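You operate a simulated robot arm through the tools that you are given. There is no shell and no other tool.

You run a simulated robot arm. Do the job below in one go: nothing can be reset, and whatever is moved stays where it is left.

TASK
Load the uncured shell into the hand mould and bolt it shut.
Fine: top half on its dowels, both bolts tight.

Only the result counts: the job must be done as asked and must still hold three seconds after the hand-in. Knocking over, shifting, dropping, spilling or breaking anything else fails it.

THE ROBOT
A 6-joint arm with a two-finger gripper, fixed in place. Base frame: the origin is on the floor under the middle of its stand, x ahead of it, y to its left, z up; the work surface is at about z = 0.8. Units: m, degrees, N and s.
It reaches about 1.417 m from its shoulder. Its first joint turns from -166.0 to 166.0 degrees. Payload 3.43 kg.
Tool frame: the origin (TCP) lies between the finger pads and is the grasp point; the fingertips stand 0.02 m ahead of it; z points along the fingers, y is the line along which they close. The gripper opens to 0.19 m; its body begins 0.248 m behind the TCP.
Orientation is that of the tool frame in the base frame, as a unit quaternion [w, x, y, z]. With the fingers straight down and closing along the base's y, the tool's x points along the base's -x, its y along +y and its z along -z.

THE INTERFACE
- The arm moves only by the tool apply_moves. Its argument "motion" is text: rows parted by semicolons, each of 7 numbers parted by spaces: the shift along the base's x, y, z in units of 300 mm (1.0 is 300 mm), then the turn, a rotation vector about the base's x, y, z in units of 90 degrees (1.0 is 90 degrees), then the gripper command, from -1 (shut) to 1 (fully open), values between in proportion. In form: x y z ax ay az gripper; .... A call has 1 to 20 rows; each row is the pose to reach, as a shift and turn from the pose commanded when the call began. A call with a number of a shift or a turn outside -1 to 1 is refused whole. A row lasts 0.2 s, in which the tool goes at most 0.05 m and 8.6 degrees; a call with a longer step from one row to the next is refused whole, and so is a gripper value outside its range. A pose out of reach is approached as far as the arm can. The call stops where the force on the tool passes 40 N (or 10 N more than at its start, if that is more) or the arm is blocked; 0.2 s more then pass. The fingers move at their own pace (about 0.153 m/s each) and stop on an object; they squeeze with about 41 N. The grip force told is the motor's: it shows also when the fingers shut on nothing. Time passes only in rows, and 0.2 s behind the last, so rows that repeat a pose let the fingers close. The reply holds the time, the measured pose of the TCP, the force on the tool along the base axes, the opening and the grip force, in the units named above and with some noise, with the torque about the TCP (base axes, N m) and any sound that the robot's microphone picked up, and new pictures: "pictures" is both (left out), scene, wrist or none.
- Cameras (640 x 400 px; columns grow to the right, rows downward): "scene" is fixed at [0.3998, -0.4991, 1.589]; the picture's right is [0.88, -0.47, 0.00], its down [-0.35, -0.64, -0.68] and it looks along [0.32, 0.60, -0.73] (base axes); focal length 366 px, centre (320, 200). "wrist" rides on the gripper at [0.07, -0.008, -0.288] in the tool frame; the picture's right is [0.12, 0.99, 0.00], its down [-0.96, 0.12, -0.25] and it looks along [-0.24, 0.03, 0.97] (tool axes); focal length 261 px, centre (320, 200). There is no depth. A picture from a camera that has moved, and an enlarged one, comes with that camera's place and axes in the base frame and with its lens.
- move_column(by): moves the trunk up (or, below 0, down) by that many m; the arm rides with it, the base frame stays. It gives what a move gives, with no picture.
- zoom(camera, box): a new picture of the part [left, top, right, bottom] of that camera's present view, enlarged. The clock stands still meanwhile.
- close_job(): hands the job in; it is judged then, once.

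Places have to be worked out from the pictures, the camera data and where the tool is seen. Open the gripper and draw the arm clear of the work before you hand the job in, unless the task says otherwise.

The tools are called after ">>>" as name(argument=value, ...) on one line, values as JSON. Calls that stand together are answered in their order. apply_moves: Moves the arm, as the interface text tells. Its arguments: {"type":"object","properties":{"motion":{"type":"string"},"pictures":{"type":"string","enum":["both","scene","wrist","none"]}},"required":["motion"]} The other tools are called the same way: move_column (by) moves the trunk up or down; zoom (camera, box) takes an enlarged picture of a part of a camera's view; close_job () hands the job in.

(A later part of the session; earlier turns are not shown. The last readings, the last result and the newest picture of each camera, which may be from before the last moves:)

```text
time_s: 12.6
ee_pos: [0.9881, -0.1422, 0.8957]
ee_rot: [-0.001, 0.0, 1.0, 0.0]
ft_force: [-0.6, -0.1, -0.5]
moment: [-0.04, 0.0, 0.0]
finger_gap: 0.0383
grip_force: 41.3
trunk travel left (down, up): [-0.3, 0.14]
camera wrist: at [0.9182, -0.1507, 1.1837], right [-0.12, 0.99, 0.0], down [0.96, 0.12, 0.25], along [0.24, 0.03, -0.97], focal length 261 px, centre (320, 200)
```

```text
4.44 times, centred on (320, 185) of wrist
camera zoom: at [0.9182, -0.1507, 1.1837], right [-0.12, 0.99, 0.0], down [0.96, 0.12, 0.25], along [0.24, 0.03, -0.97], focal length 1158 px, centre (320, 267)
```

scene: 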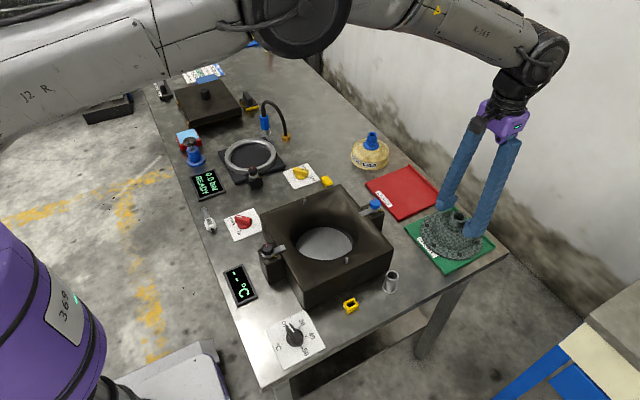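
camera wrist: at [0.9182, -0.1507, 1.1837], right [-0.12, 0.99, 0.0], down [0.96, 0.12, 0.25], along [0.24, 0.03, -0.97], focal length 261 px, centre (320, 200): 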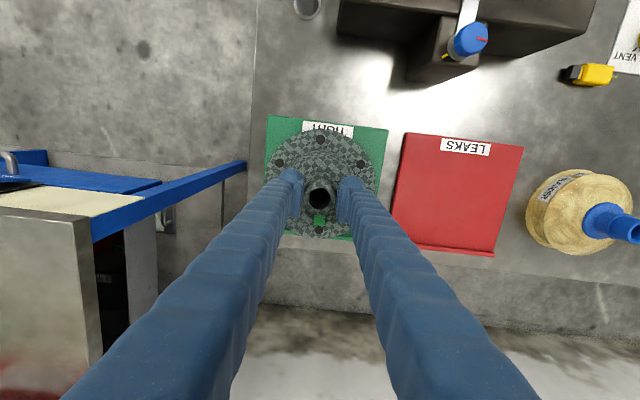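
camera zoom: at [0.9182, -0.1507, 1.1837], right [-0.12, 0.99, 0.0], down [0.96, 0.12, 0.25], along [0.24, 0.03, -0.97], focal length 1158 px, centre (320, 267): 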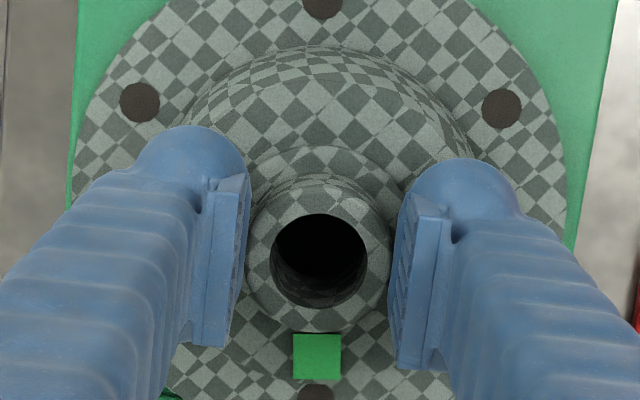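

Gripped at 38 mm with full force. I lift gently to clear the tray and mould.

>>> apply_moves(motion="0 0 0.04 0 0 0 -1; 0 0 0.1 0 0 0 -1; 0 0 0.18 0 0 0 -1; 0 0 0.28 0 0 0 -1; 0 0 0.4 0 0 0 -1; 0 0 0.52 0 0 0 -1; 0 0 0.6 0 0 0 -1; 0 0 0.6 0 0 0 -1", pictures="both")

```text
time_s: 14.4
ee_pos: [0.989, -0.1427, 1.0767]
ee_rot: [0.0, 0.0, 1.0, 0.0]
ft_force: [0.2, 0.1, -2.9]
moment: [0.0, -0.01, -0.03]
finger_gap: 0.0385
grip_force: 40.6
trunk travel left (down, up): [-0.3, 0.14]
camera wrist: at [0.919, -0.1527, 1.3651], right [-0.12, 0.99, 0.0], down [0.96, 0.12, 0.25], along [0.24, 0.03, -0.97], focal length 261 px, centre (320, 200)
```

scene: 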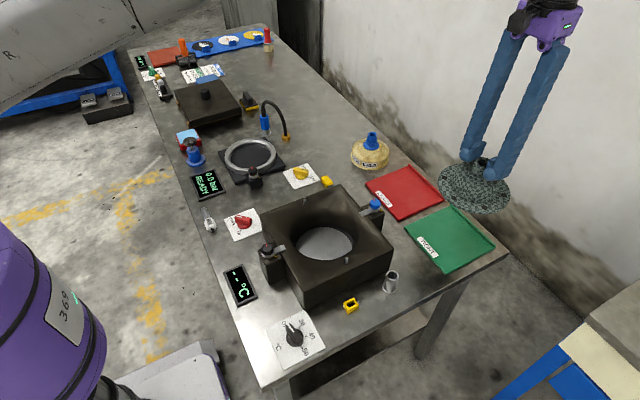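
wrist: 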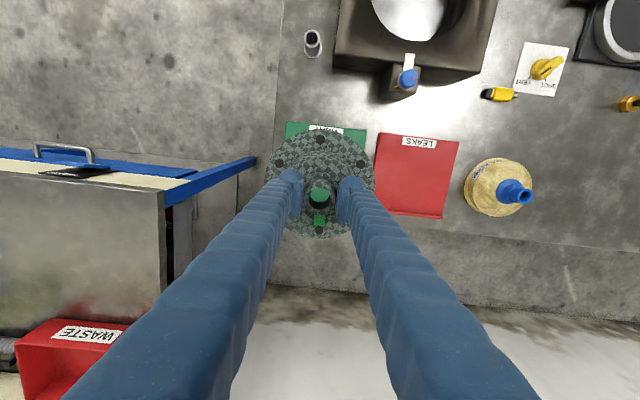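

Shell is held firmly (≈3 N). I carry it toward the mould at safe height, stopping beside it so the wrist camera can see the cavity and dowels for a precise fix.

>>> apply_moves(motion="-0.06 0.05 0 0 0 0 -1; -0.14 0.115 0 0 0 0 -1; -0.22 0.18 0 0 0 0 -1; -0.3 0.25 0 0 0 0 -1; -0.38 0.31 0 0 0 0 -1; -0.45 0.37 0 0 0 0 -1; -0.497 0.409 0 0 0 0 -1; -0.497 0.409 0 0 0 0 -1", pictures="both")

>>> zoom(camera="wrist", box=[230, 0, 410, 130])

```text
time_s: 16.2
ee_pos: [0.8394, -0.0206, 1.0766]
ee_rot: [-0.001, 0.0, 1.0, 0.0]
ft_force: [1.0, -0.7, -2.9]
moment: [0.01, 0.07, -0.05]
finger_gap: 0.0382
grip_force: 41.4
trunk travel left (down, up): [-0.3, 0.14]
camera wrist: at [0.7707, -0.0301, 1.3645], right [-0.12, 0.99, 0.0], down [0.96, 0.12, 0.25], along [0.24, 0.03, -0.97], focal length 261 px, centre (320, 200)
```

scene: 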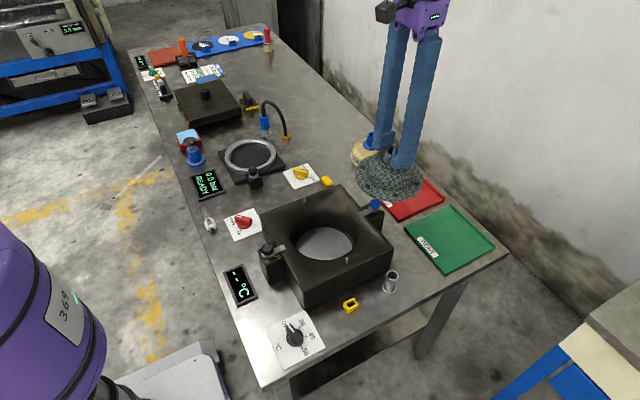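
wrist: 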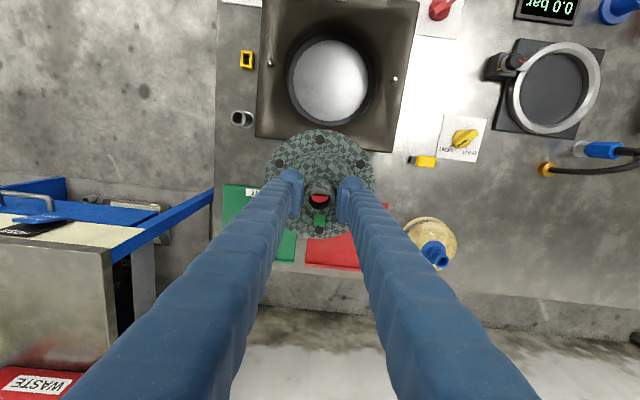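

```text
3.08 times, centred on (320, 65) of wrist
camera zoom: at [0.7707, -0.0301, 1.3645], right [-0.12, 0.99, 0.0], down [0.96, 0.12, 0.25], along [0.24, 0.03, -0.97], focal length 802 px, centre (320, 615)
```

zoom: 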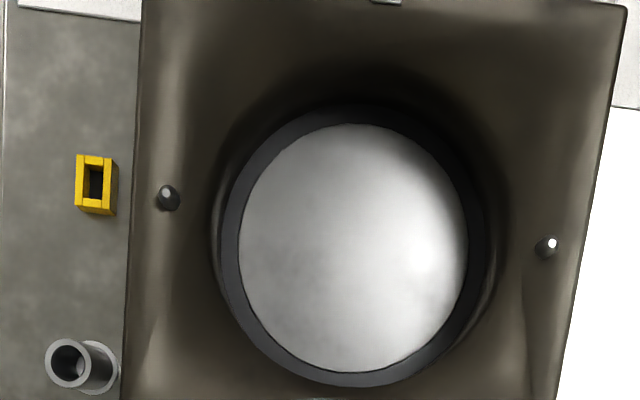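

Cavity centre works out at about (0.669, −0.0215) from dowels and floor disc alike. I move over it, staying above the dowels, and check.

>>> apply_moves(motion="-0.08 0 0 0 0 0 -1; -0.18 -0.001 0 0 0 0 -1; -0.28 -0.002 0 0 0 0 -1; -0.38 -0.003 0 0 0 0 -1; -0.48 -0.004 0 0 0 0 -1; -0.55 -0.004 -0.04 0 0 0 -1; -0.568 -0.004 -0.1 0 0 0 -1; -0.568 -0.004 -0.15 0 0 0 -1; -0.568 -0.004 -0.15 0 0 0 -1", pictures="both")

>>> zoom(camera="scene", box=[250, 140, 410, 290])

>>> zoom(camera="wrist", box=[230, 100, 410, 280])

```text
time_s: 18.2
ee_pos: [0.6684, -0.0239, 1.0313]
ee_rot: [0.0, 0.0, 1.0, 0.001]
ft_force: [0.6, 0.1, -3.4]
moment: [-0.04, 0.02, 0.01]
finger_gap: 0.0383
grip_force: 40.8
trunk travel left (down, up): [-0.3, 0.14]
camera wrist: at [0.5985, -0.033, 1.3195], right [-0.12, 0.99, 0.0], down [0.96, 0.12, 0.25], along [0.24, 0.03, -0.97], focal length 261 px, centre (320, 200)
```

scene: 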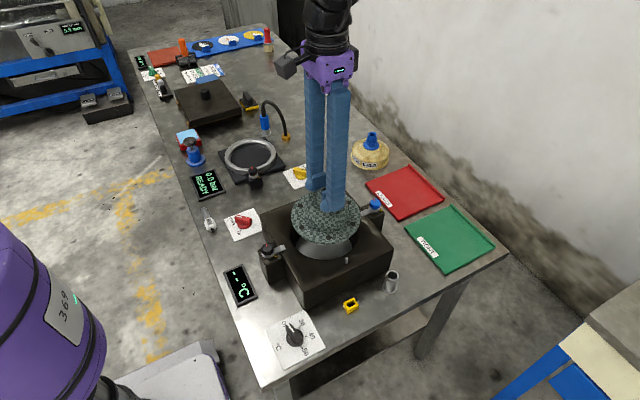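
wrist: 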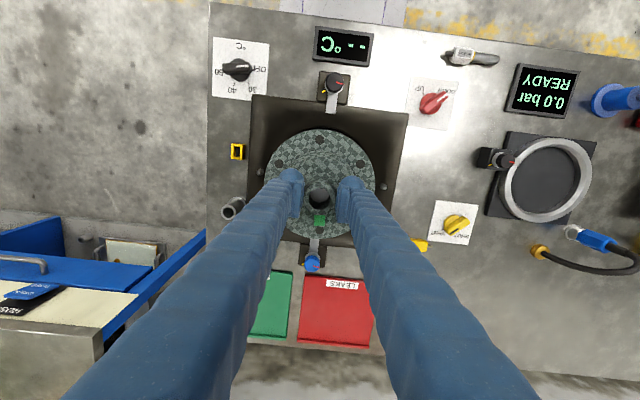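

```text
2.67 times, centred on (330, 215) of scene
camera zoom: at [0.3998, -0.4991, 1.589], right [0.88, -0.47, 0.0], down [-0.35, -0.64, -0.68], along [0.32, 0.6, -0.73], focal length 975 px, centre (293, 160)
```

zoom: 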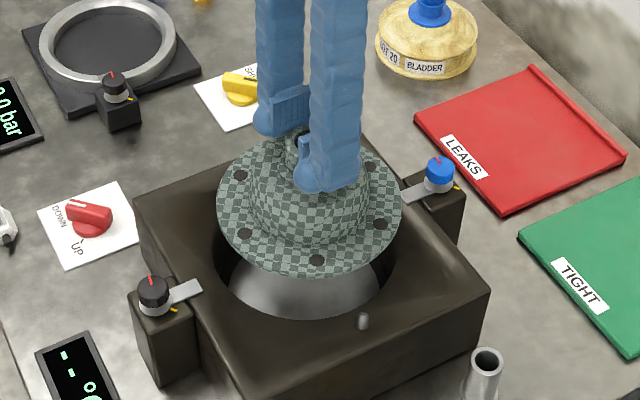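

```text
2.22 times, centred on (320, 190) of wrist
camera zoom: at [0.5985, -0.033, 1.3195], right [-0.12, 0.99, 0.0], down [0.96, 0.12, 0.25], along [0.24, 0.03, -0.97], focal length 579 px, centre (320, 222)
```

zoom: 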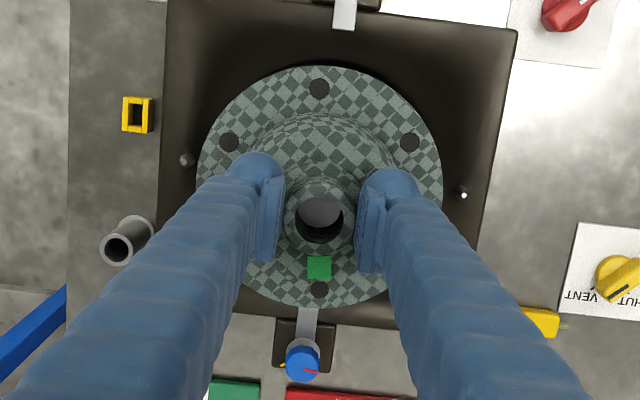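

The shell flange centre reads ≈(0.669, −0.0247) versus cavity ≈(0.668, −0.0213), so I shift +3 mm in y and lower to just above the mouth for a recheck.

>>> apply_moves(motion="-0.001 0.011 0 0 0 0 -1; -0.001 0.011 -0.06 0 0 0 -1; -0.001 0.011 -0.12 0 0 0 -1; -0.001 0.011 -0.145 0 0 0 -1; -0.001 0.011 -0.145 0 0 0 -1; -0.001 0.011 -0.145 0 0 0 -1", pictures="both")

>>> zoom(camera="scene", box=[270, 170, 390, 280])

>>> zoom(camera="wrist", box=[230, 100, 410, 280])

```text
time_s: 19.6
ee_pos: [0.6673, -0.0198, 0.9882]
ee_rot: [-0.001, 0.0, 1.0, 0.0]
ft_force: [0.5, 0.3, -2.3]
moment: [-0.01, 0.01, -0.02]
finger_gap: 0.0386
grip_force: 41.2
trunk travel left (down, up): [-0.3, 0.14]
camera wrist: at [0.5987, -0.028, 1.2761], right [-0.12, 0.99, 0.0], down [0.96, 0.12, 0.25], along [0.24, 0.03, -0.97], focal length 261 px, centre (320, 200)
```

scene: 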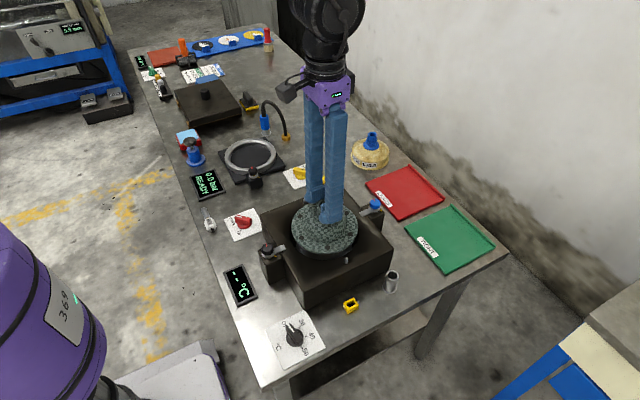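
wrist: 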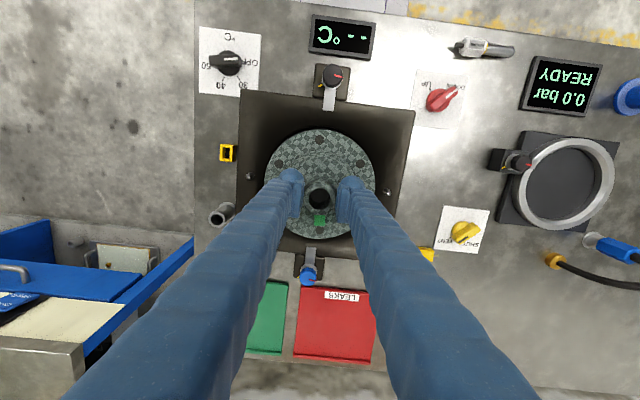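

```text
3.64 times, centred on (330, 225) of scene
camera zoom: at [0.3998, -0.4991, 1.589], right [0.88, -0.47, 0.0], down [-0.35, -0.64, -0.68], along [0.32, 0.6, -0.73], focal length 1329 px, centre (284, 109)
```

zoom: 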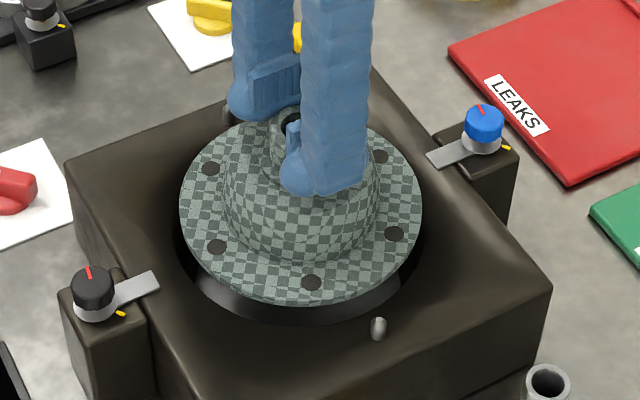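

```text
2.22 times, centred on (320, 190) of wrist
camera zoom: at [0.5987, -0.028, 1.2761], right [-0.12, 0.99, 0.0], down [0.96, 0.12, 0.25], along [0.24, 0.03, -0.97], focal length 579 px, centre (320, 222)
```

zoom: 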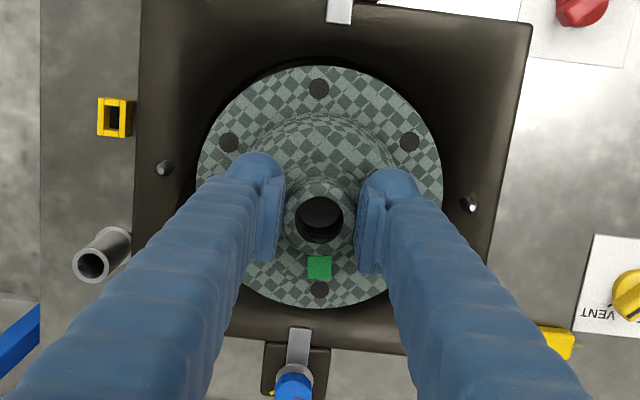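

Alignment within ~1 mm. I lower the shell slowly into the cavity.

>>> apply_moves(motion="-0.003 -0.003 -0.03 0 0 0 -1; -0.003 -0.003 -0.06 0 0 0 -1; -0.003 -0.003 -0.09 0 0 0 -1; -0.003 -0.003 -0.12 0 0 0 -1; -0.003 -0.003 -0.15 0 0 0 -1; -0.003 -0.003 -0.18 0 0 0 -1; -0.003 -0.003 -0.18 0 0 0 -1", pictures="both")

>>> zoom(camera="scene", box=[270, 170, 390, 280])

```text
time_s: 21.2
ee_pos: [0.668, -0.0196, 0.9358]
ee_rot: [-0.001, 0.0, 1.0, 0.0]
ft_force: [-0.4, -0.6, -2.8]
moment: [-0.01, 0.02, 0.01]
finger_gap: 0.0381
grip_force: 40.4
trunk travel left (down, up): [-0.3, 0.14]
camera wrist: at [0.5984, -0.0284, 1.2225], right [-0.12, 0.99, 0.0], down [0.96, 0.12, 0.25], along [0.24, 0.03, -0.97], focal length 261 px, centre (320, 200)
```

scene: 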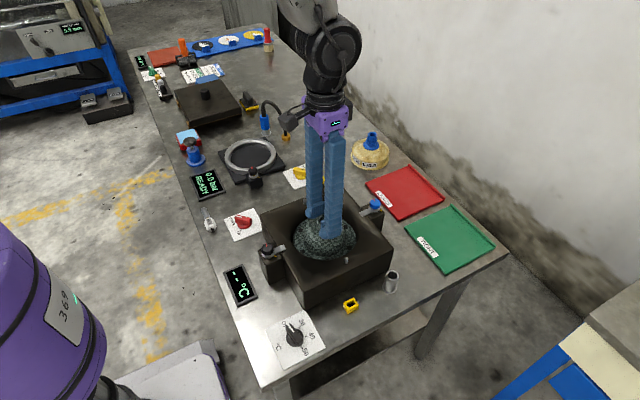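
wrist: 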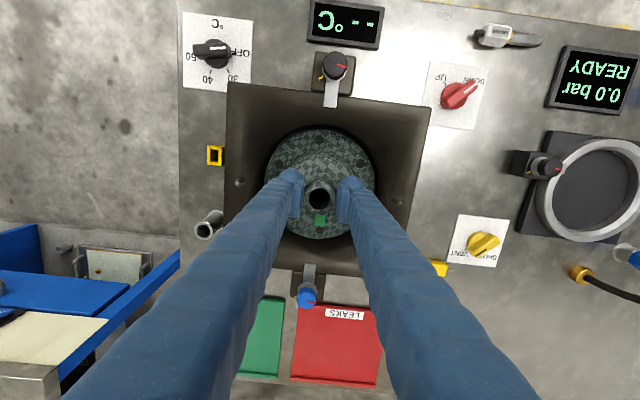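

```text
3.64 times, centred on (330, 225) of scene
camera zoom: at [0.3998, -0.4991, 1.589], right [0.88, -0.47, 0.0], down [-0.35, -0.64, -0.68], along [0.32, 0.6, -0.73], focal length 1329 px, centre (284, 109)
```

zoom: 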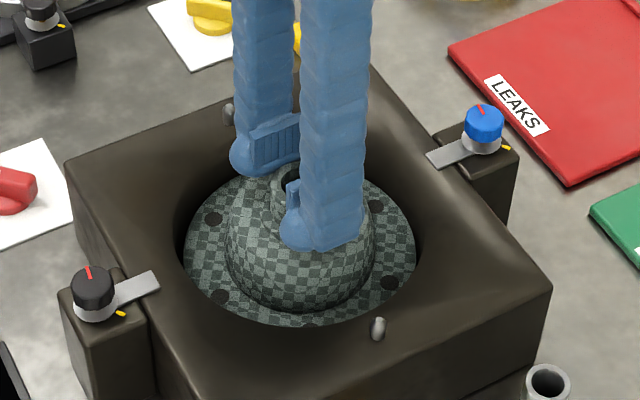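

It is going in freely. I continue slowly toward the floor.

>>> apply_moves(motion="0 0 -0.02 0 0 0 -1; 0 0 -0.04 0 0 0 -1; 0 0 -0.06 0 0 0 -1; 0 0 -0.075 0 0 0 -1; 0 0 -0.088 0 0 0 -1; 0 0 -0.088 0 0 0 -1", pictures="wrist")

```text
time_s: 22.6
ee_pos: [0.6679, -0.0204, 0.9092]
ee_rot: [0.0, 0.001, 1.0, 0.0]
ft_force: [0.0, -1.6, -3.3]
moment: [-0.01, 0.03, 0.0]
finger_gap: 0.0382
grip_force: 40.7
trunk travel left (down, up): [-0.3, 0.14]
camera wrist: at [0.5987, -0.0286, 1.1963], right [-0.12, 0.99, 0.0], down [0.96, 0.12, 0.25], along [0.25, 0.03, -0.97], focal length 261 px, centre (320, 200)
```

wrist: 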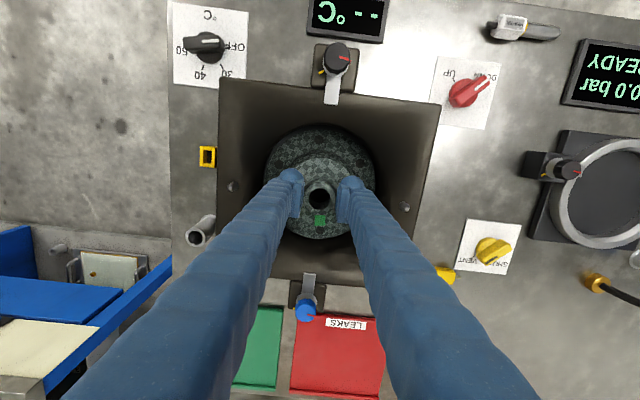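

Not yet touching the floor. I continue in 2 mm steps.

>>> apply_moves(motion="0 0 -0.007 0 0 0 -1; 0 0 -0.014 0 0 0 -1; 0 0 -0.02 0 0 0 -1; 0 0 -0.02 0 0 0 -1", pictures="none")

```text
time_s: 23.6
ee_pos: [0.6686, -0.0182, 0.9027]
ee_rot: [0.0, 0.001, 1.0, 0.001]
ft_force: [0.2, 0.6, -2.2]
moment: [-0.03, 0.02, -0.03]
finger_gap: 0.0383
grip_force: 40.9
trunk travel left (down, up): [-0.3, 0.14]
```

>>> apply_moves(motion="0 0 -0.007 0 0 0 -1; 0 0 -0.014 0 0 0 -1; 0 0 -0.014 0 0 0 -1", pictures="none")

```text
time_s: 24.4
ee_pos: [0.6684, -0.0187, 0.8985]
ee_rot: [0.0, 0.0, 1.0, 0.0]
ft_force: [-1.8, 1.7, 4.1]
moment: [0.06, 0.13, -0.08]
finger_gap: 0.0383
grip_force: 41.0
trunk travel left (down, up): [-0.3, 0.14]
```

Contact (≈+7 N) at TCP z≈0.899. Let me look to confirm the shell is sitting flat on the floor.

>>> zoom(camera="scene", box=[280, 180, 370, 265])

>>> zoom(camera="wrist", box=[240, 110, 400, 260])

```text
4.71 times, centred on (325, 222) of scene
camera zoom: at [0.3998, -0.4991, 1.589], right [0.88, -0.47, 0.0], down [-0.35, -0.64, -0.68], along [0.32, 0.6, -0.73], focal length 1720 px, centre (296, 94)
```

zoom: 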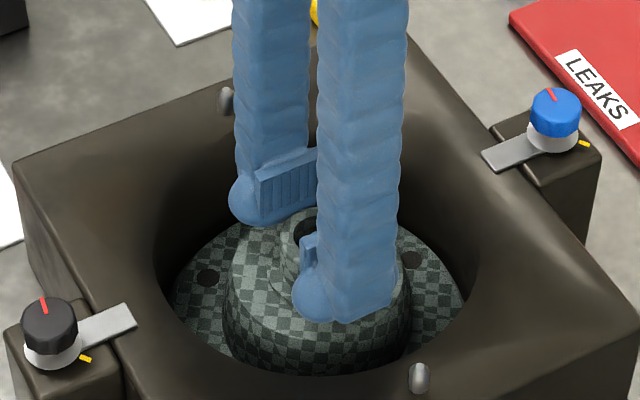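

```text
2.67 times, centred on (320, 185) of wrist
camera zoom: at [0.5987, -0.028, 1.1857], right [-0.12, 0.99, 0.0], down [0.96, 0.12, 0.25], along [0.24, 0.03, -0.97], focal length 695 px, centre (320, 240)
```

zoom: 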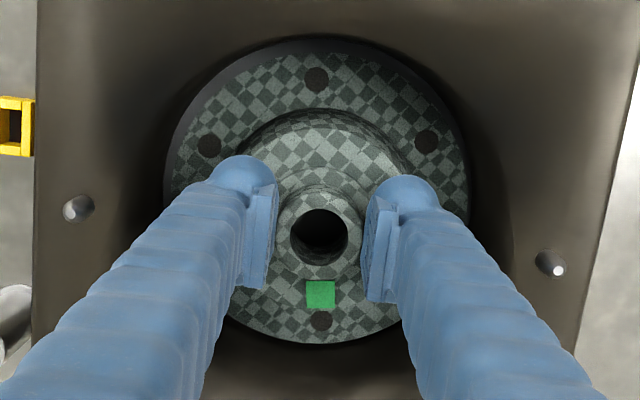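

The shell sits flat and concentric. I release with a small opening and rise straight up.

>>> apply_moves(motion="0 0 0 0 0 0 -0.45; 0 0 0 0 0 0 -0.4; 0 0 0 0 0 0 -0.4; 0 0 0 0 0 0 -0.4", pictures="none")

>>> apply_moves(motion="0 0 0.03 0 0 0 -0.4; 0 0 0.08 0 0 0 -0.4; 0 0 0.18 0 0 0 -0.4; 0 0 0.3 0 0 0 -0.4; 0 0 0.45 0 0 0 0; 0 0 0.6 0 0 0 0; 0 0 0.7 0 0 0 0; 0 0 0.7 0 0 0 0", pictures="both")

>>> zoom(camera="scene", box=[270, 170, 390, 280])

>>> zoom(camera="wrist", box=[240, 100, 400, 250])

```text
time_s: 25.4
ee_pos: [0.668, -0.0191, 0.8979]
ee_rot: [-0.001, 0.0, 1.0, 0.0]
ft_force: [-0.7, -0.3, 0.4]
moment: [-0.01, 0.01, -0.05]
finger_gap: 0.057
grip_force: 0.1
trunk travel left (down, up): [-0.3, 0.14]
```

```text
time_s: 27.2
ee_pos: [0.6675, -0.016, 1.1095]
ee_rot: [-0.001, 0.0, 1.0, 0.0]
ft_force: [0.1, -0.5, -0.3]
moment: [0.0, 0.01, -0.02]
finger_gap: 0.0953
grip_force: 0.3
trunk travel left (down, up): [-0.3, 0.14]
camera wrist: at [0.5987, -0.0258, 1.3962], right [-0.12, 0.99, 0.0], down [0.96, 0.12, 0.25], along [0.24, 0.03, -0.97], focal length 261 px, centre (320, 200)
```

scene: 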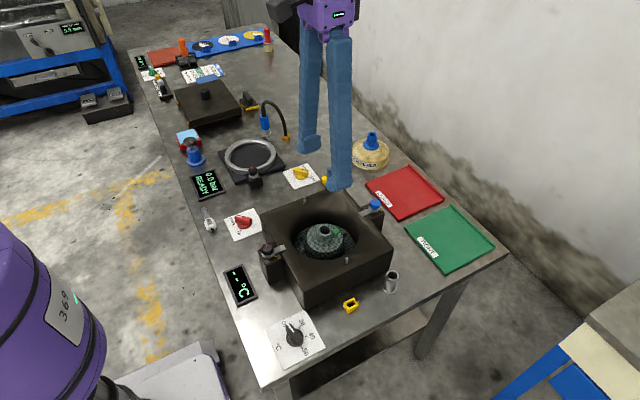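
wrist: 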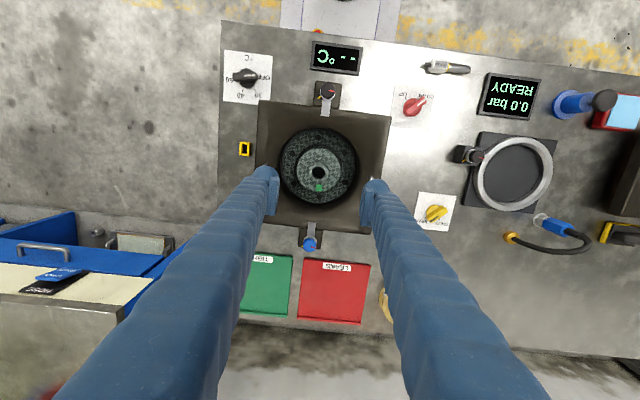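

```text
3.64 times, centred on (330, 225) of scene
camera zoom: at [0.3998, -0.4991, 1.589], right [0.88, -0.47, 0.0], down [-0.35, -0.64, -0.68], along [0.32, 0.6, -0.73], focal length 1329 px, centre (284, 109)
```

zoom: 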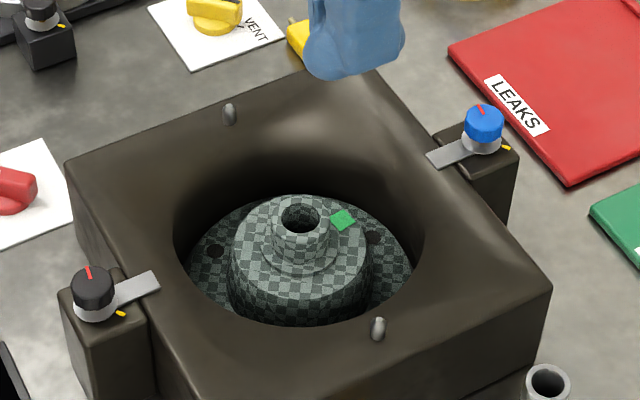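

```text
2.67 times, centred on (320, 175) of wrist
camera zoom: at [0.5987, -0.0258, 1.3962], right [-0.12, 0.99, 0.0], down [0.96, 0.12, 0.25], along [0.24, 0.03, -0.97], focal length 695 px, centre (320, 267)
```

zoom: 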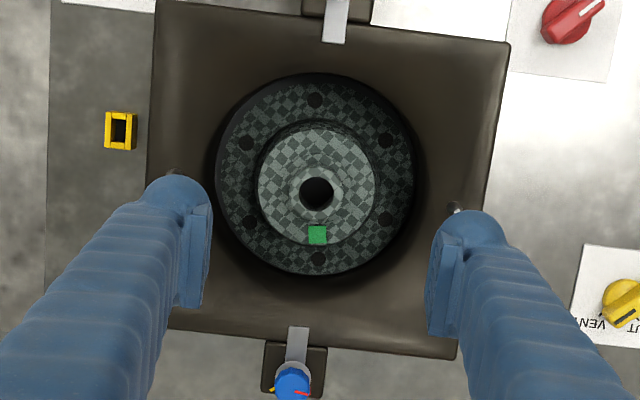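

The shell is loaded correctly. Next, I fly to the top half at (0.596, 0.769).

>>> apply_moves(motion="0 0.15 0 0 0 0 0; 0 0.3 0 0 0 0 0; 0 0.45 0 0 0 0 0; 0 0.6 0 0 0 0 0; 0 0.75 0 0 0 0 0; 0 0.9 0 0 0 0 0", pictures="none")

>>> apply_moves(motion="-0.02 0.15 0 0 0 0 0; -0.04 0.3 0 0 0 0 0; -0.06 0.45 0 0 0 0 0; -0.08 0.6 0 0 0 0 0; -0.1 0.75 0 0 0 0 0; -0.12 0.9 0 0 0 0 0", pictures="none")

>>> apply_moves(motion="-0.02 0.15 0 0 0 0 -0.3; -0.04 0.3 0 0 0 0 -0.3; -0.06 0.45 0 0 0 0 -0.3; -0.08 0.6 0 0 0 0 -0.3; -0.1 0.75 0 0 0 0 -0.3; -0.12 0.822 -0.1 0 0 0 -0.3; -0.12 0.822 -0.25 0 0 0 -0.3; -0.12 0.822 -0.4 0 0 0 -0.3; -0.12 0.822 -0.4 0 0 0 -0.3", pictures="both")

>>> zoom(camera="wrist", box=[220, 90, 420, 260])

>>> zoom(camera="scene", box=[160, 50, 260, 130])

```text
time_s: 28.6
ee_pos: [0.6663, 0.2495, 1.1091]
ee_rot: [-0.001, 0.0, 1.0, 0.0]
ft_force: [0.8, -0.5, -1.1]
moment: [-0.05, -0.01, 0.0]
finger_gap: 0.0947
grip_force: 0.1
trunk travel left (down, up): [-0.3, 0.14]
```

```text
time_s: 30.0
ee_pos: [0.63, 0.5201, 1.1083]
ee_rot: [-0.001, -0.001, 1.0, 0.0]
ft_force: [0.0, 0.6, -0.4]
moment: [-0.02, 0.02, -0.01]
finger_gap: 0.095
grip_force: 0.1
trunk travel left (down, up): [-0.3, 0.14]
```

```text
time_s: 32.0
ee_pos: [0.5969, 0.767, 0.9877]
ee_rot: [-0.001, 0.0, 1.0, -0.001]
ft_force: [-0.9, 0.3, -1.0]
moment: [-0.05, 0.0, 0.01]
finger_gap: 0.0663
grip_force: 0.1
trunk travel left (down, up): [-0.3, 0.14]
camera wrist: at [0.5271, 0.7576, 1.2754], right [-0.12, 0.99, 0.0], down [0.96, 0.12, 0.25], along [0.25, 0.03, -0.97], focal length 261 px, centre (320, 200)
```

scene: 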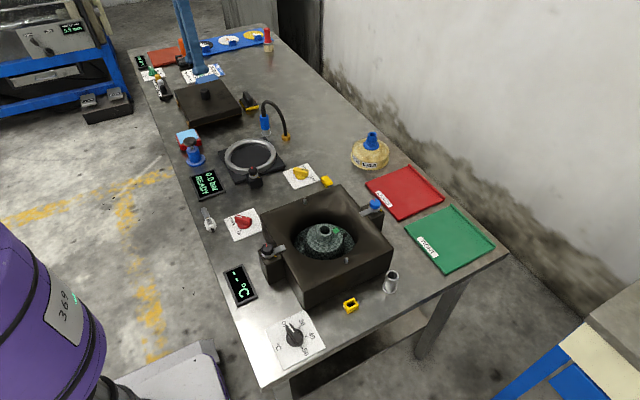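
wrist: 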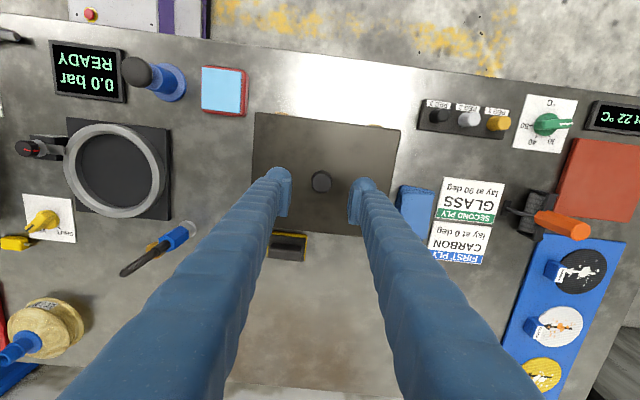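

```text
2.35 times, centred on (320, 175) of wrist
camera zoom: at [0.5271, 0.7576, 1.2754], right [-0.12, 0.99, 0.0], down [0.96, 0.12, 0.25], along [0.25, 0.03, -0.97], focal length 613 px, centre (320, 259)
```

zoom: 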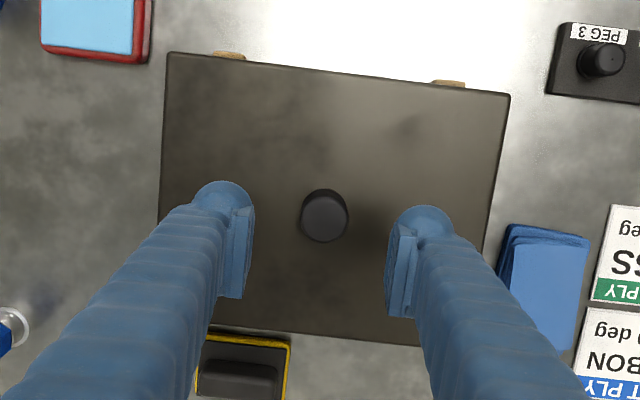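

```text
5.00 times, centred on (210, 90) of scene
camera zoom: at [0.3998, -0.4991, 1.589], right [0.88, -0.47, 0.0], down [-0.35, -0.64, -0.68], along [0.32, 0.6, -0.73], focal length 1828 px, centre (870, 750)
```

zoom: 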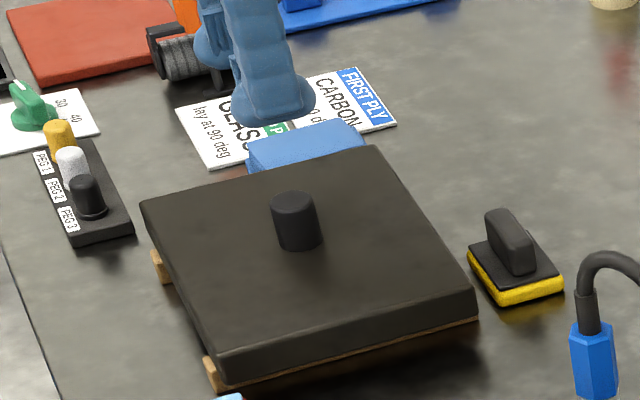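

Knob centre reads (0.5975, 0.7695). I descend onto it with tips just above the plate face.

>>> apply_moves(motion="0.002 0.008 -0.1 0 0 0 -0.3; 0.002 0.008 -0.2 0 0 0 -0.3; 0.002 0.008 -0.3 0 0 0 -0.3; 0.002 0.008 -0.35 0 0 0 -0.3; 0.002 0.008 -0.372 0 0 0 -0.3; 0.002 0.008 -0.372 0 0 0 -0.3", pictures="both")

>>> zoom(camera="wrist", box=[260, 140, 380, 240])

>>> zoom(camera="scene", box=[160, 50, 260, 130])

```text
time_s: 33.4
ee_pos: [0.5961, 0.7689, 0.8774]
ee_rot: [0.0, 0.0, 1.0, 0.0]
ft_force: [-0.9, 0.1, 0.7]
moment: [-0.01, 0.01, -0.01]
finger_gap: 0.0667
grip_force: 0.0
trunk travel left (down, up): [-0.3, 0.14]
camera wrist: at [0.527, 0.7596, 1.1648], right [-0.12, 0.99, 0.0], down [0.96, 0.12, 0.25], along [0.24, 0.03, -0.97], focal length 261 px, centre (320, 200)
```

scene: 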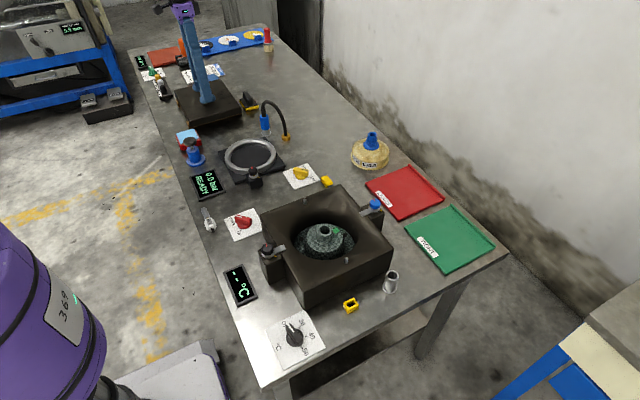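
wrist: 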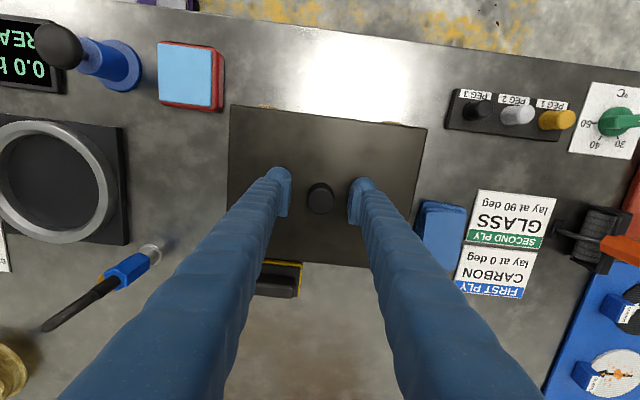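

```text
4.00 times, centred on (320, 190) of wrist
camera zoom: at [0.527, 0.7596, 1.1648], right [-0.12, 0.99, 0.0], down [0.96, 0.12, 0.25], along [0.24, 0.03, -0.97], focal length 1043 px, centre (320, 240)
```

zoom: 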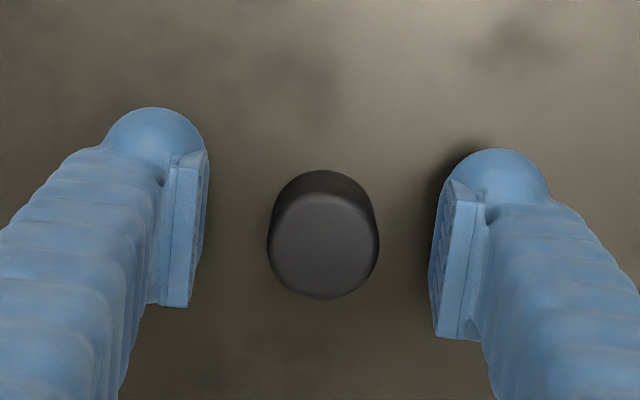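

```text
5.00 times, centred on (210, 90) of scene
camera zoom: at [0.3998, -0.4991, 1.589], right [0.88, -0.47, 0.0], down [-0.35, -0.64, -0.68], along [0.32, 0.6, -0.73], focal length 1828 px, centre (870, 750)
```

zoom: 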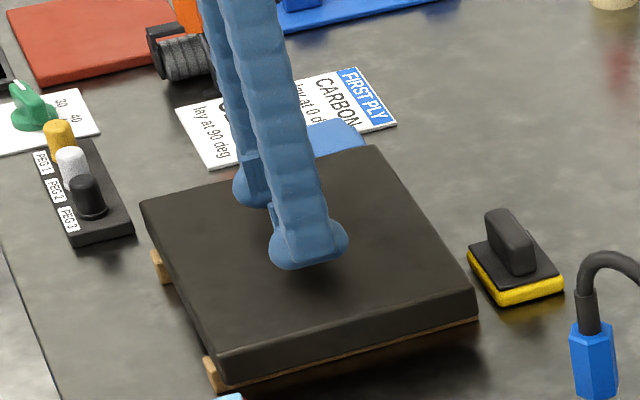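

Knob is ~3 mm further in x; I correct, lower 3 mm, and close.

>>> apply_moves(motion="0.01 0.002 -0.005 0 0 0 -0.3; 0.01 0.002 -0.011 0 0 0 -0.3; 0.01 0.002 -0.011 0 0 0 -0.6; 0.01 0.002 -0.011 0 0 0 -1; 0.01 0.002 -0.011 0 0 0 -1; 0.01 0.002 -0.011 0 0 0 -1", pictures="wrist")

>>> zoom(camera="wrist", box=[260, 140, 380, 240])

```text
time_s: 34.8
ee_pos: [0.5993, 0.7704, 0.8733]
ee_rot: [0.0, 0.0, 1.0, 0.0]
ft_force: [-0.3, 1.2, 0.8]
moment: [0.03, 0.01, 0.01]
finger_gap: 0.0304
grip_force: 41.3
trunk travel left (down, up): [-0.3, 0.14]
camera wrist: at [0.5295, 0.7607, 1.161], right [-0.12, 0.99, 0.0], down [0.96, 0.12, 0.25], along [0.24, 0.03, -0.97], focal length 261 px, centre (320, 200)
```

wrist: 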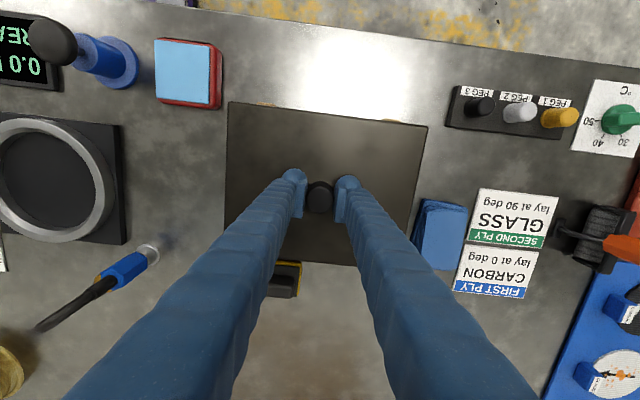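

```text
4.00 times, centred on (320, 190) of wrist
camera zoom: at [0.5295, 0.7607, 1.161], right [-0.12, 0.99, 0.0], down [0.96, 0.12, 0.25], along [0.24, 0.03, -0.97], focal length 1043 px, centre (320, 240)
```

zoom: 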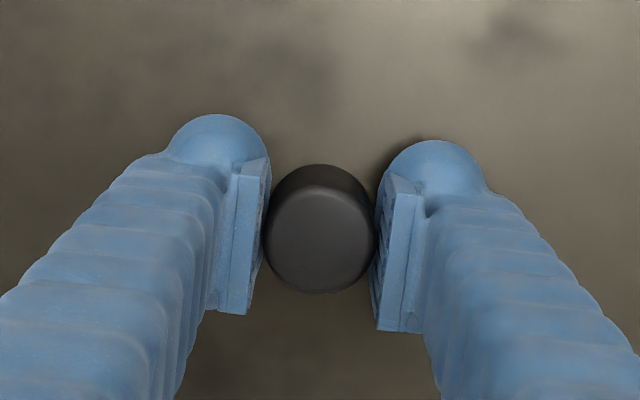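

Gripped at 30 mm. I lift a few centimetres gently and check weight and level.

>>> apply_moves(motion="0 0 0.02 0 0 0 -1; 0 0 0.05 0 0 0 -1; 0 0 0.09 0 0 0 -1; 0 0 0.14 0 0 0 -1; 0 0 0.2 0 0 0 -1; 0 0 0.2 0 0 0 -1", pictures="both")

>>> zoom(camera="scene", box=[150, 30, 270, 130])

```text
time_s: 36.2
ee_pos: [0.6002, 0.7693, 0.9322]
ee_rot: [-0.001, -0.001, 1.0, 0.0]
ft_force: [0.2, 0.0, -4.9]
moment: [0.03, 0.03, -0.01]
finger_gap: 0.0306
grip_force: 41.3
trunk travel left (down, up): [-0.3, 0.14]
camera wrist: at [0.5312, 0.7603, 1.2203], right [-0.12, 0.99, 0.0], down [0.96, 0.12, 0.25], along [0.24, 0.03, -0.97], focal length 261 px, centre (320, 200)
```

scene: 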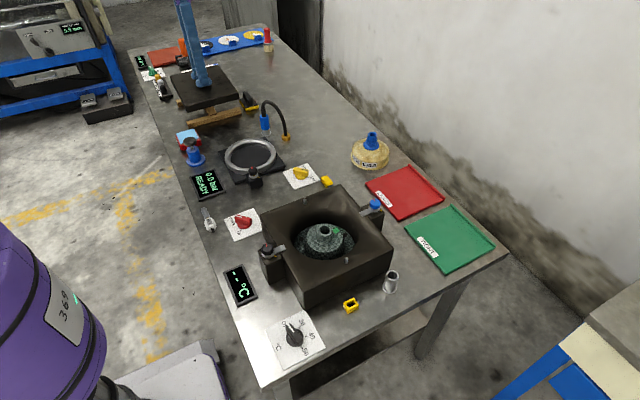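
wrist: 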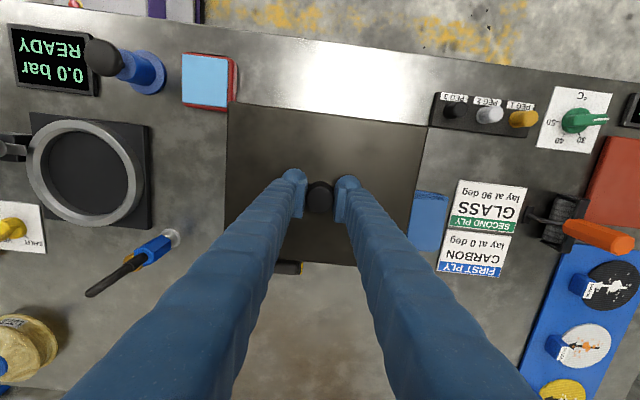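

```text
4.00 times, centred on (210, 80) of scene
camera zoom: at [0.3998, -0.4991, 1.589], right [0.88, -0.47, 0.0], down [-0.35, -0.64, -0.68], along [0.32, 0.6, -0.73], focal length 1462 px, centre (760, 680)
```

zoom: 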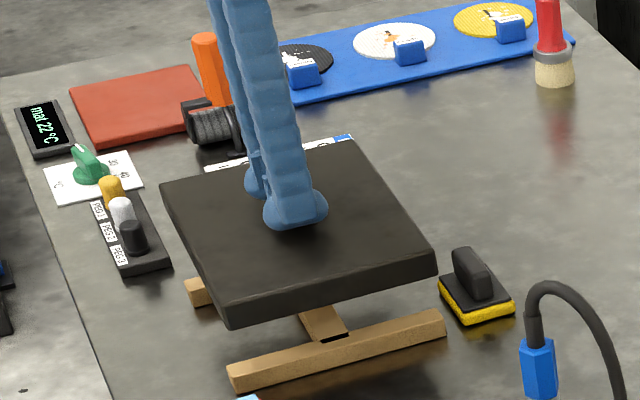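

Only ~0.5 kg, hanging level. I zoom on the held plate to measure its offset and yaw relative to the gripper.

>>> zoom(camera="wrist", box=[210, 80, 440, 290])

>>> zoom(camera="wrist", box=[280, 160, 360, 230])

```text
1.90 times, centred on (325, 185) of wrist
camera zoom: at [0.5312, 0.7603, 1.2203], right [-0.12, 0.99, 0.0], down [0.96, 0.12, 0.25], along [0.24, 0.03, -0.97], focal length 496 px, centre (310, 229)
```

zoom: 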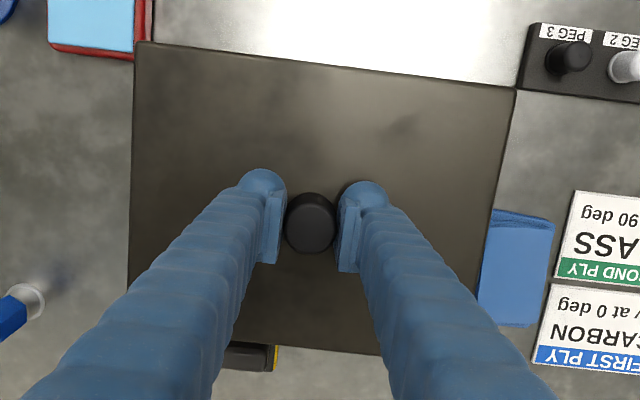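

```text
5.71 times, centred on (320, 195) of wrist
camera zoom: at [0.5312, 0.7603, 1.2203], right [-0.12, 0.99, 0.0], down [0.96, 0.12, 0.25], along [0.24, 0.03, -0.97], focal length 1489 px, centre (320, 229)
```

zoom: 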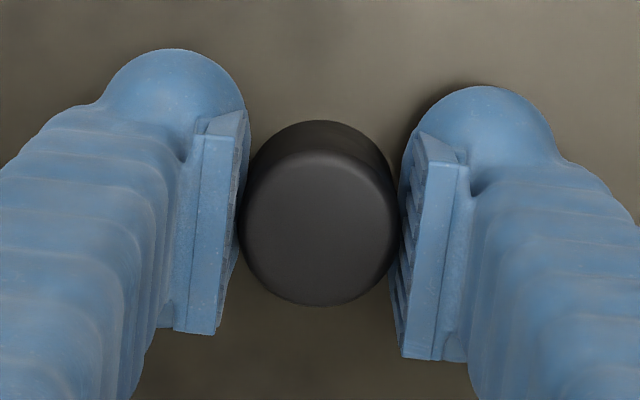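

The plate centre coincides with the TCP within 1 mm and yaw is ~0°. I raise it and carry it to above the mould.

>>> apply_moves(motion="0 0 0.1 0 0 0 -1; 0 0 0.22 0 0 0 -1; 0 0 0.34 0 0 0 -1; 0.01 -0.08 0.4 0 0 0 -1; 0.02 -0.2 0.4 0 0 0 -1; 0.035 -0.34 0.4 0 0 0 -1; 0.05 -0.48 0.4 0 0 0 -1; 0.065 -0.62 0.4 0 0 0 -1; 0.08 -0.76 0.4 0 0 0 -1; 0.095 -0.9 0.4 0 0 0 -1", pictures="none")

>>> apply_moves(motion="0.015 -0.14 0 0 0 0 -1; 0.03 -0.28 0 0 0 0 -1; 0.045 -0.42 0 0 0 0 -1; 0.06 -0.56 0 0 0 0 -1; 0.075 -0.7 0 0 0 0 -1; 0.09 -0.84 0 0 0 0 -1; 0.09 -0.94 0 0 0 0 -1", pictures="none")

>>> apply_moves(motion="0.01 -0.12 0 0 0 0 -1; 0.02 -0.26 0 0 0 0 -1; 0.03 -0.4 0 0 0 0 -1; 0.04 -0.54 0 0 0 0 -1; 0.044 -0.66 0 0 0 0 -1; 0.044 -0.75 0 0 0 0 -1; 0.044 -0.796 0 0 0 0 -1; 0.044 -0.796 0 0 0 0 -1; 0.044 -0.796 0 0 0 0 -1", pictures="both")

>>> zoom(camera="wrist", box=[210, 60, 440, 290])

>>> zoom(camera="scene", box=[230, 130, 410, 290])

```text
time_s: 38.4
ee_pos: [0.6256, 0.4984, 1.0533]
ee_rot: [0.0, 0.0, 1.0, 0.0]
ft_force: [-0.5, 0.2, -4.6]
moment: [0.03, 0.02, -0.01]
finger_gap: 0.0306
grip_force: 41.6
trunk travel left (down, up): [-0.3, 0.14]
```

```text
time_s: 40.0
ee_pos: [0.6565, 0.2165, 1.0552]
ee_rot: [0.0, 0.0, 1.0, -0.001]
ft_force: [0.1, -0.4, -4.2]
moment: [0.06, 0.0, 0.04]
finger_gap: 0.0303
grip_force: 41.3
trunk travel left (down, up): [-0.3, 0.14]
```

```text
time_s: 42.0
ee_pos: [0.6698, -0.0203, 1.0523]
ee_rot: [-0.001, -0.001, 1.0, 0.001]
ft_force: [-0.1, 0.2, -4.7]
moment: [0.04, 0.01, -0.02]
finger_gap: 0.0305
grip_force: 41.2
trunk travel left (down, up): [-0.3, 0.14]
camera wrist: at [0.6005, -0.0297, 1.3408], right [-0.12, 0.99, 0.0], down [0.96, 0.12, 0.25], along [0.24, 0.03, -0.97], focal length 261 px, centre (320, 200)
```

scene: 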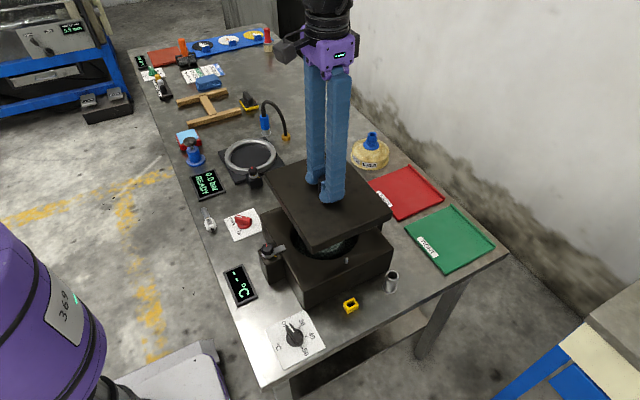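
wrist: 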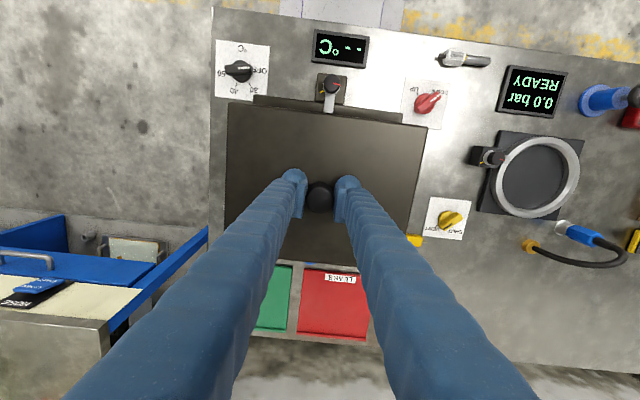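

```text
1.74 times, centred on (325, 175) of wrist
camera zoom: at [0.6005, -0.0297, 1.3408], right [-0.12, 0.99, 0.0], down [0.96, 0.12, 0.25], along [0.24, 0.03, -0.97], focal length 453 px, centre (311, 244)
```

zoom: 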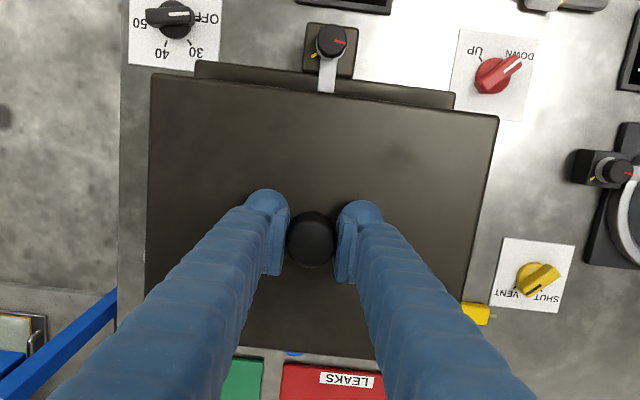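

```text
2.50 times, centred on (320, 210) of scene
camera zoom: at [0.3998, -0.4991, 1.589], right [0.88, -0.47, 0.0], down [-0.35, -0.64, -0.68], along [0.32, 0.6, -0.73], focal length 914 px, centre (320, 175)
```

zoom: 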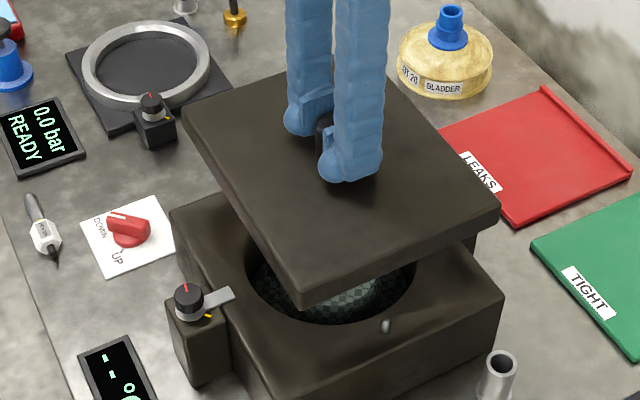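

The plate is over the mould. I lower to just above the dowels for final alignment check.

>>> apply_moves(motion="-0.003 -0.003 -0.08 0 0 0 -1; -0.003 -0.003 -0.16 0 0 0 -1; -0.003 -0.003 -0.22 0 0 0 -1; -0.003 -0.003 -0.25 0 0 0 -1; -0.003 -0.003 -0.25 0 0 0 -1; -0.003 -0.003 -0.25 0 0 0 -1", pictures="both")

>>> zoom(camera="wrist", box=[210, 60, 440, 290])

>>> zoom(camera="scene", box=[250, 150, 400, 290])

```text
time_s: 43.4
ee_pos: [0.6681, -0.0204, 0.9777]
ee_rot: [-0.001, 0.0, 1.0, 0.0]
ft_force: [0.3, 1.3, -4.7]
moment: [-0.01, 0.02, -0.02]
finger_gap: 0.0306
grip_force: 40.4
trunk travel left (down, up): [-0.3, 0.14]
camera wrist: at [0.5979, -0.0299, 1.2657], right [-0.12, 0.99, 0.0], down [0.96, 0.12, 0.25], along [0.24, 0.03, -0.97], focal length 261 px, centre (320, 200)
```

scene: 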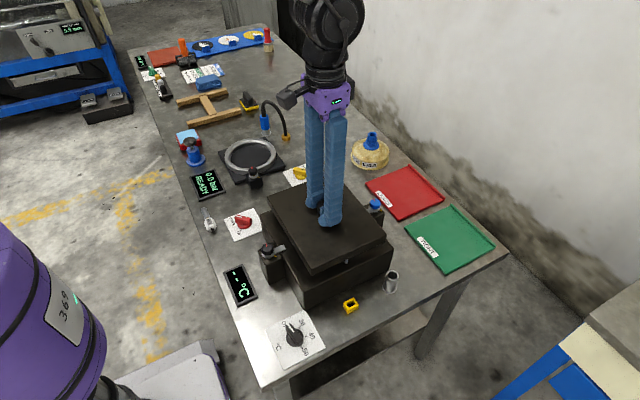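
wrist: 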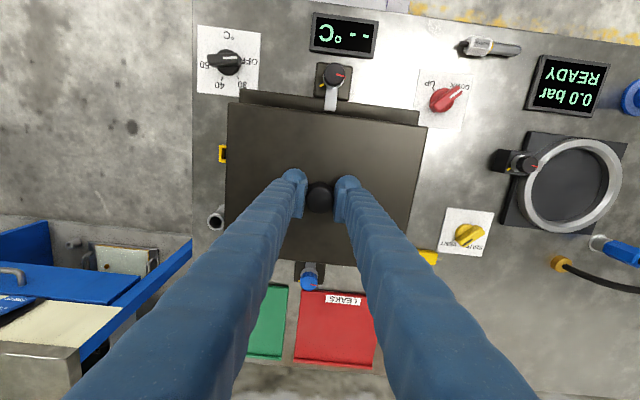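

```text
1.74 times, centred on (325, 175) of wrist
camera zoom: at [0.5979, -0.0299, 1.2657], right [-0.12, 0.99, 0.0], down [0.96, 0.12, 0.25], along [0.24, 0.03, -0.97], focal length 453 px, centre (311, 244)
```

zoom: 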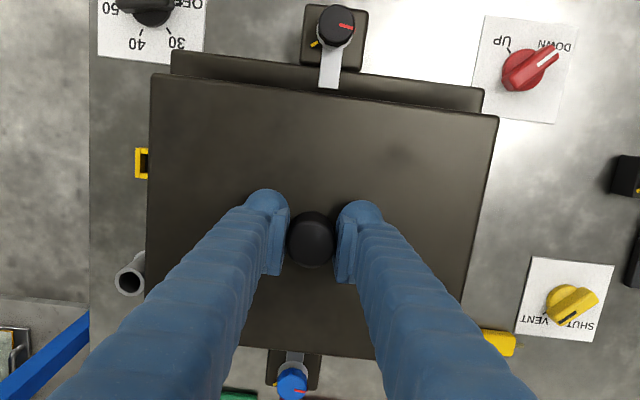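

```text
2.86 times, centred on (325, 220) of scene
camera zoom: at [0.3998, -0.4991, 1.589], right [0.88, -0.47, 0.0], down [-0.35, -0.64, -0.68], along [0.32, 0.6, -0.73], focal length 1044 px, centre (306, 143)
```

zoom: 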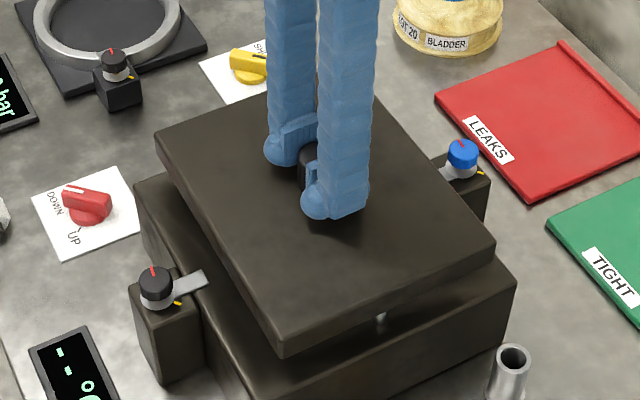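

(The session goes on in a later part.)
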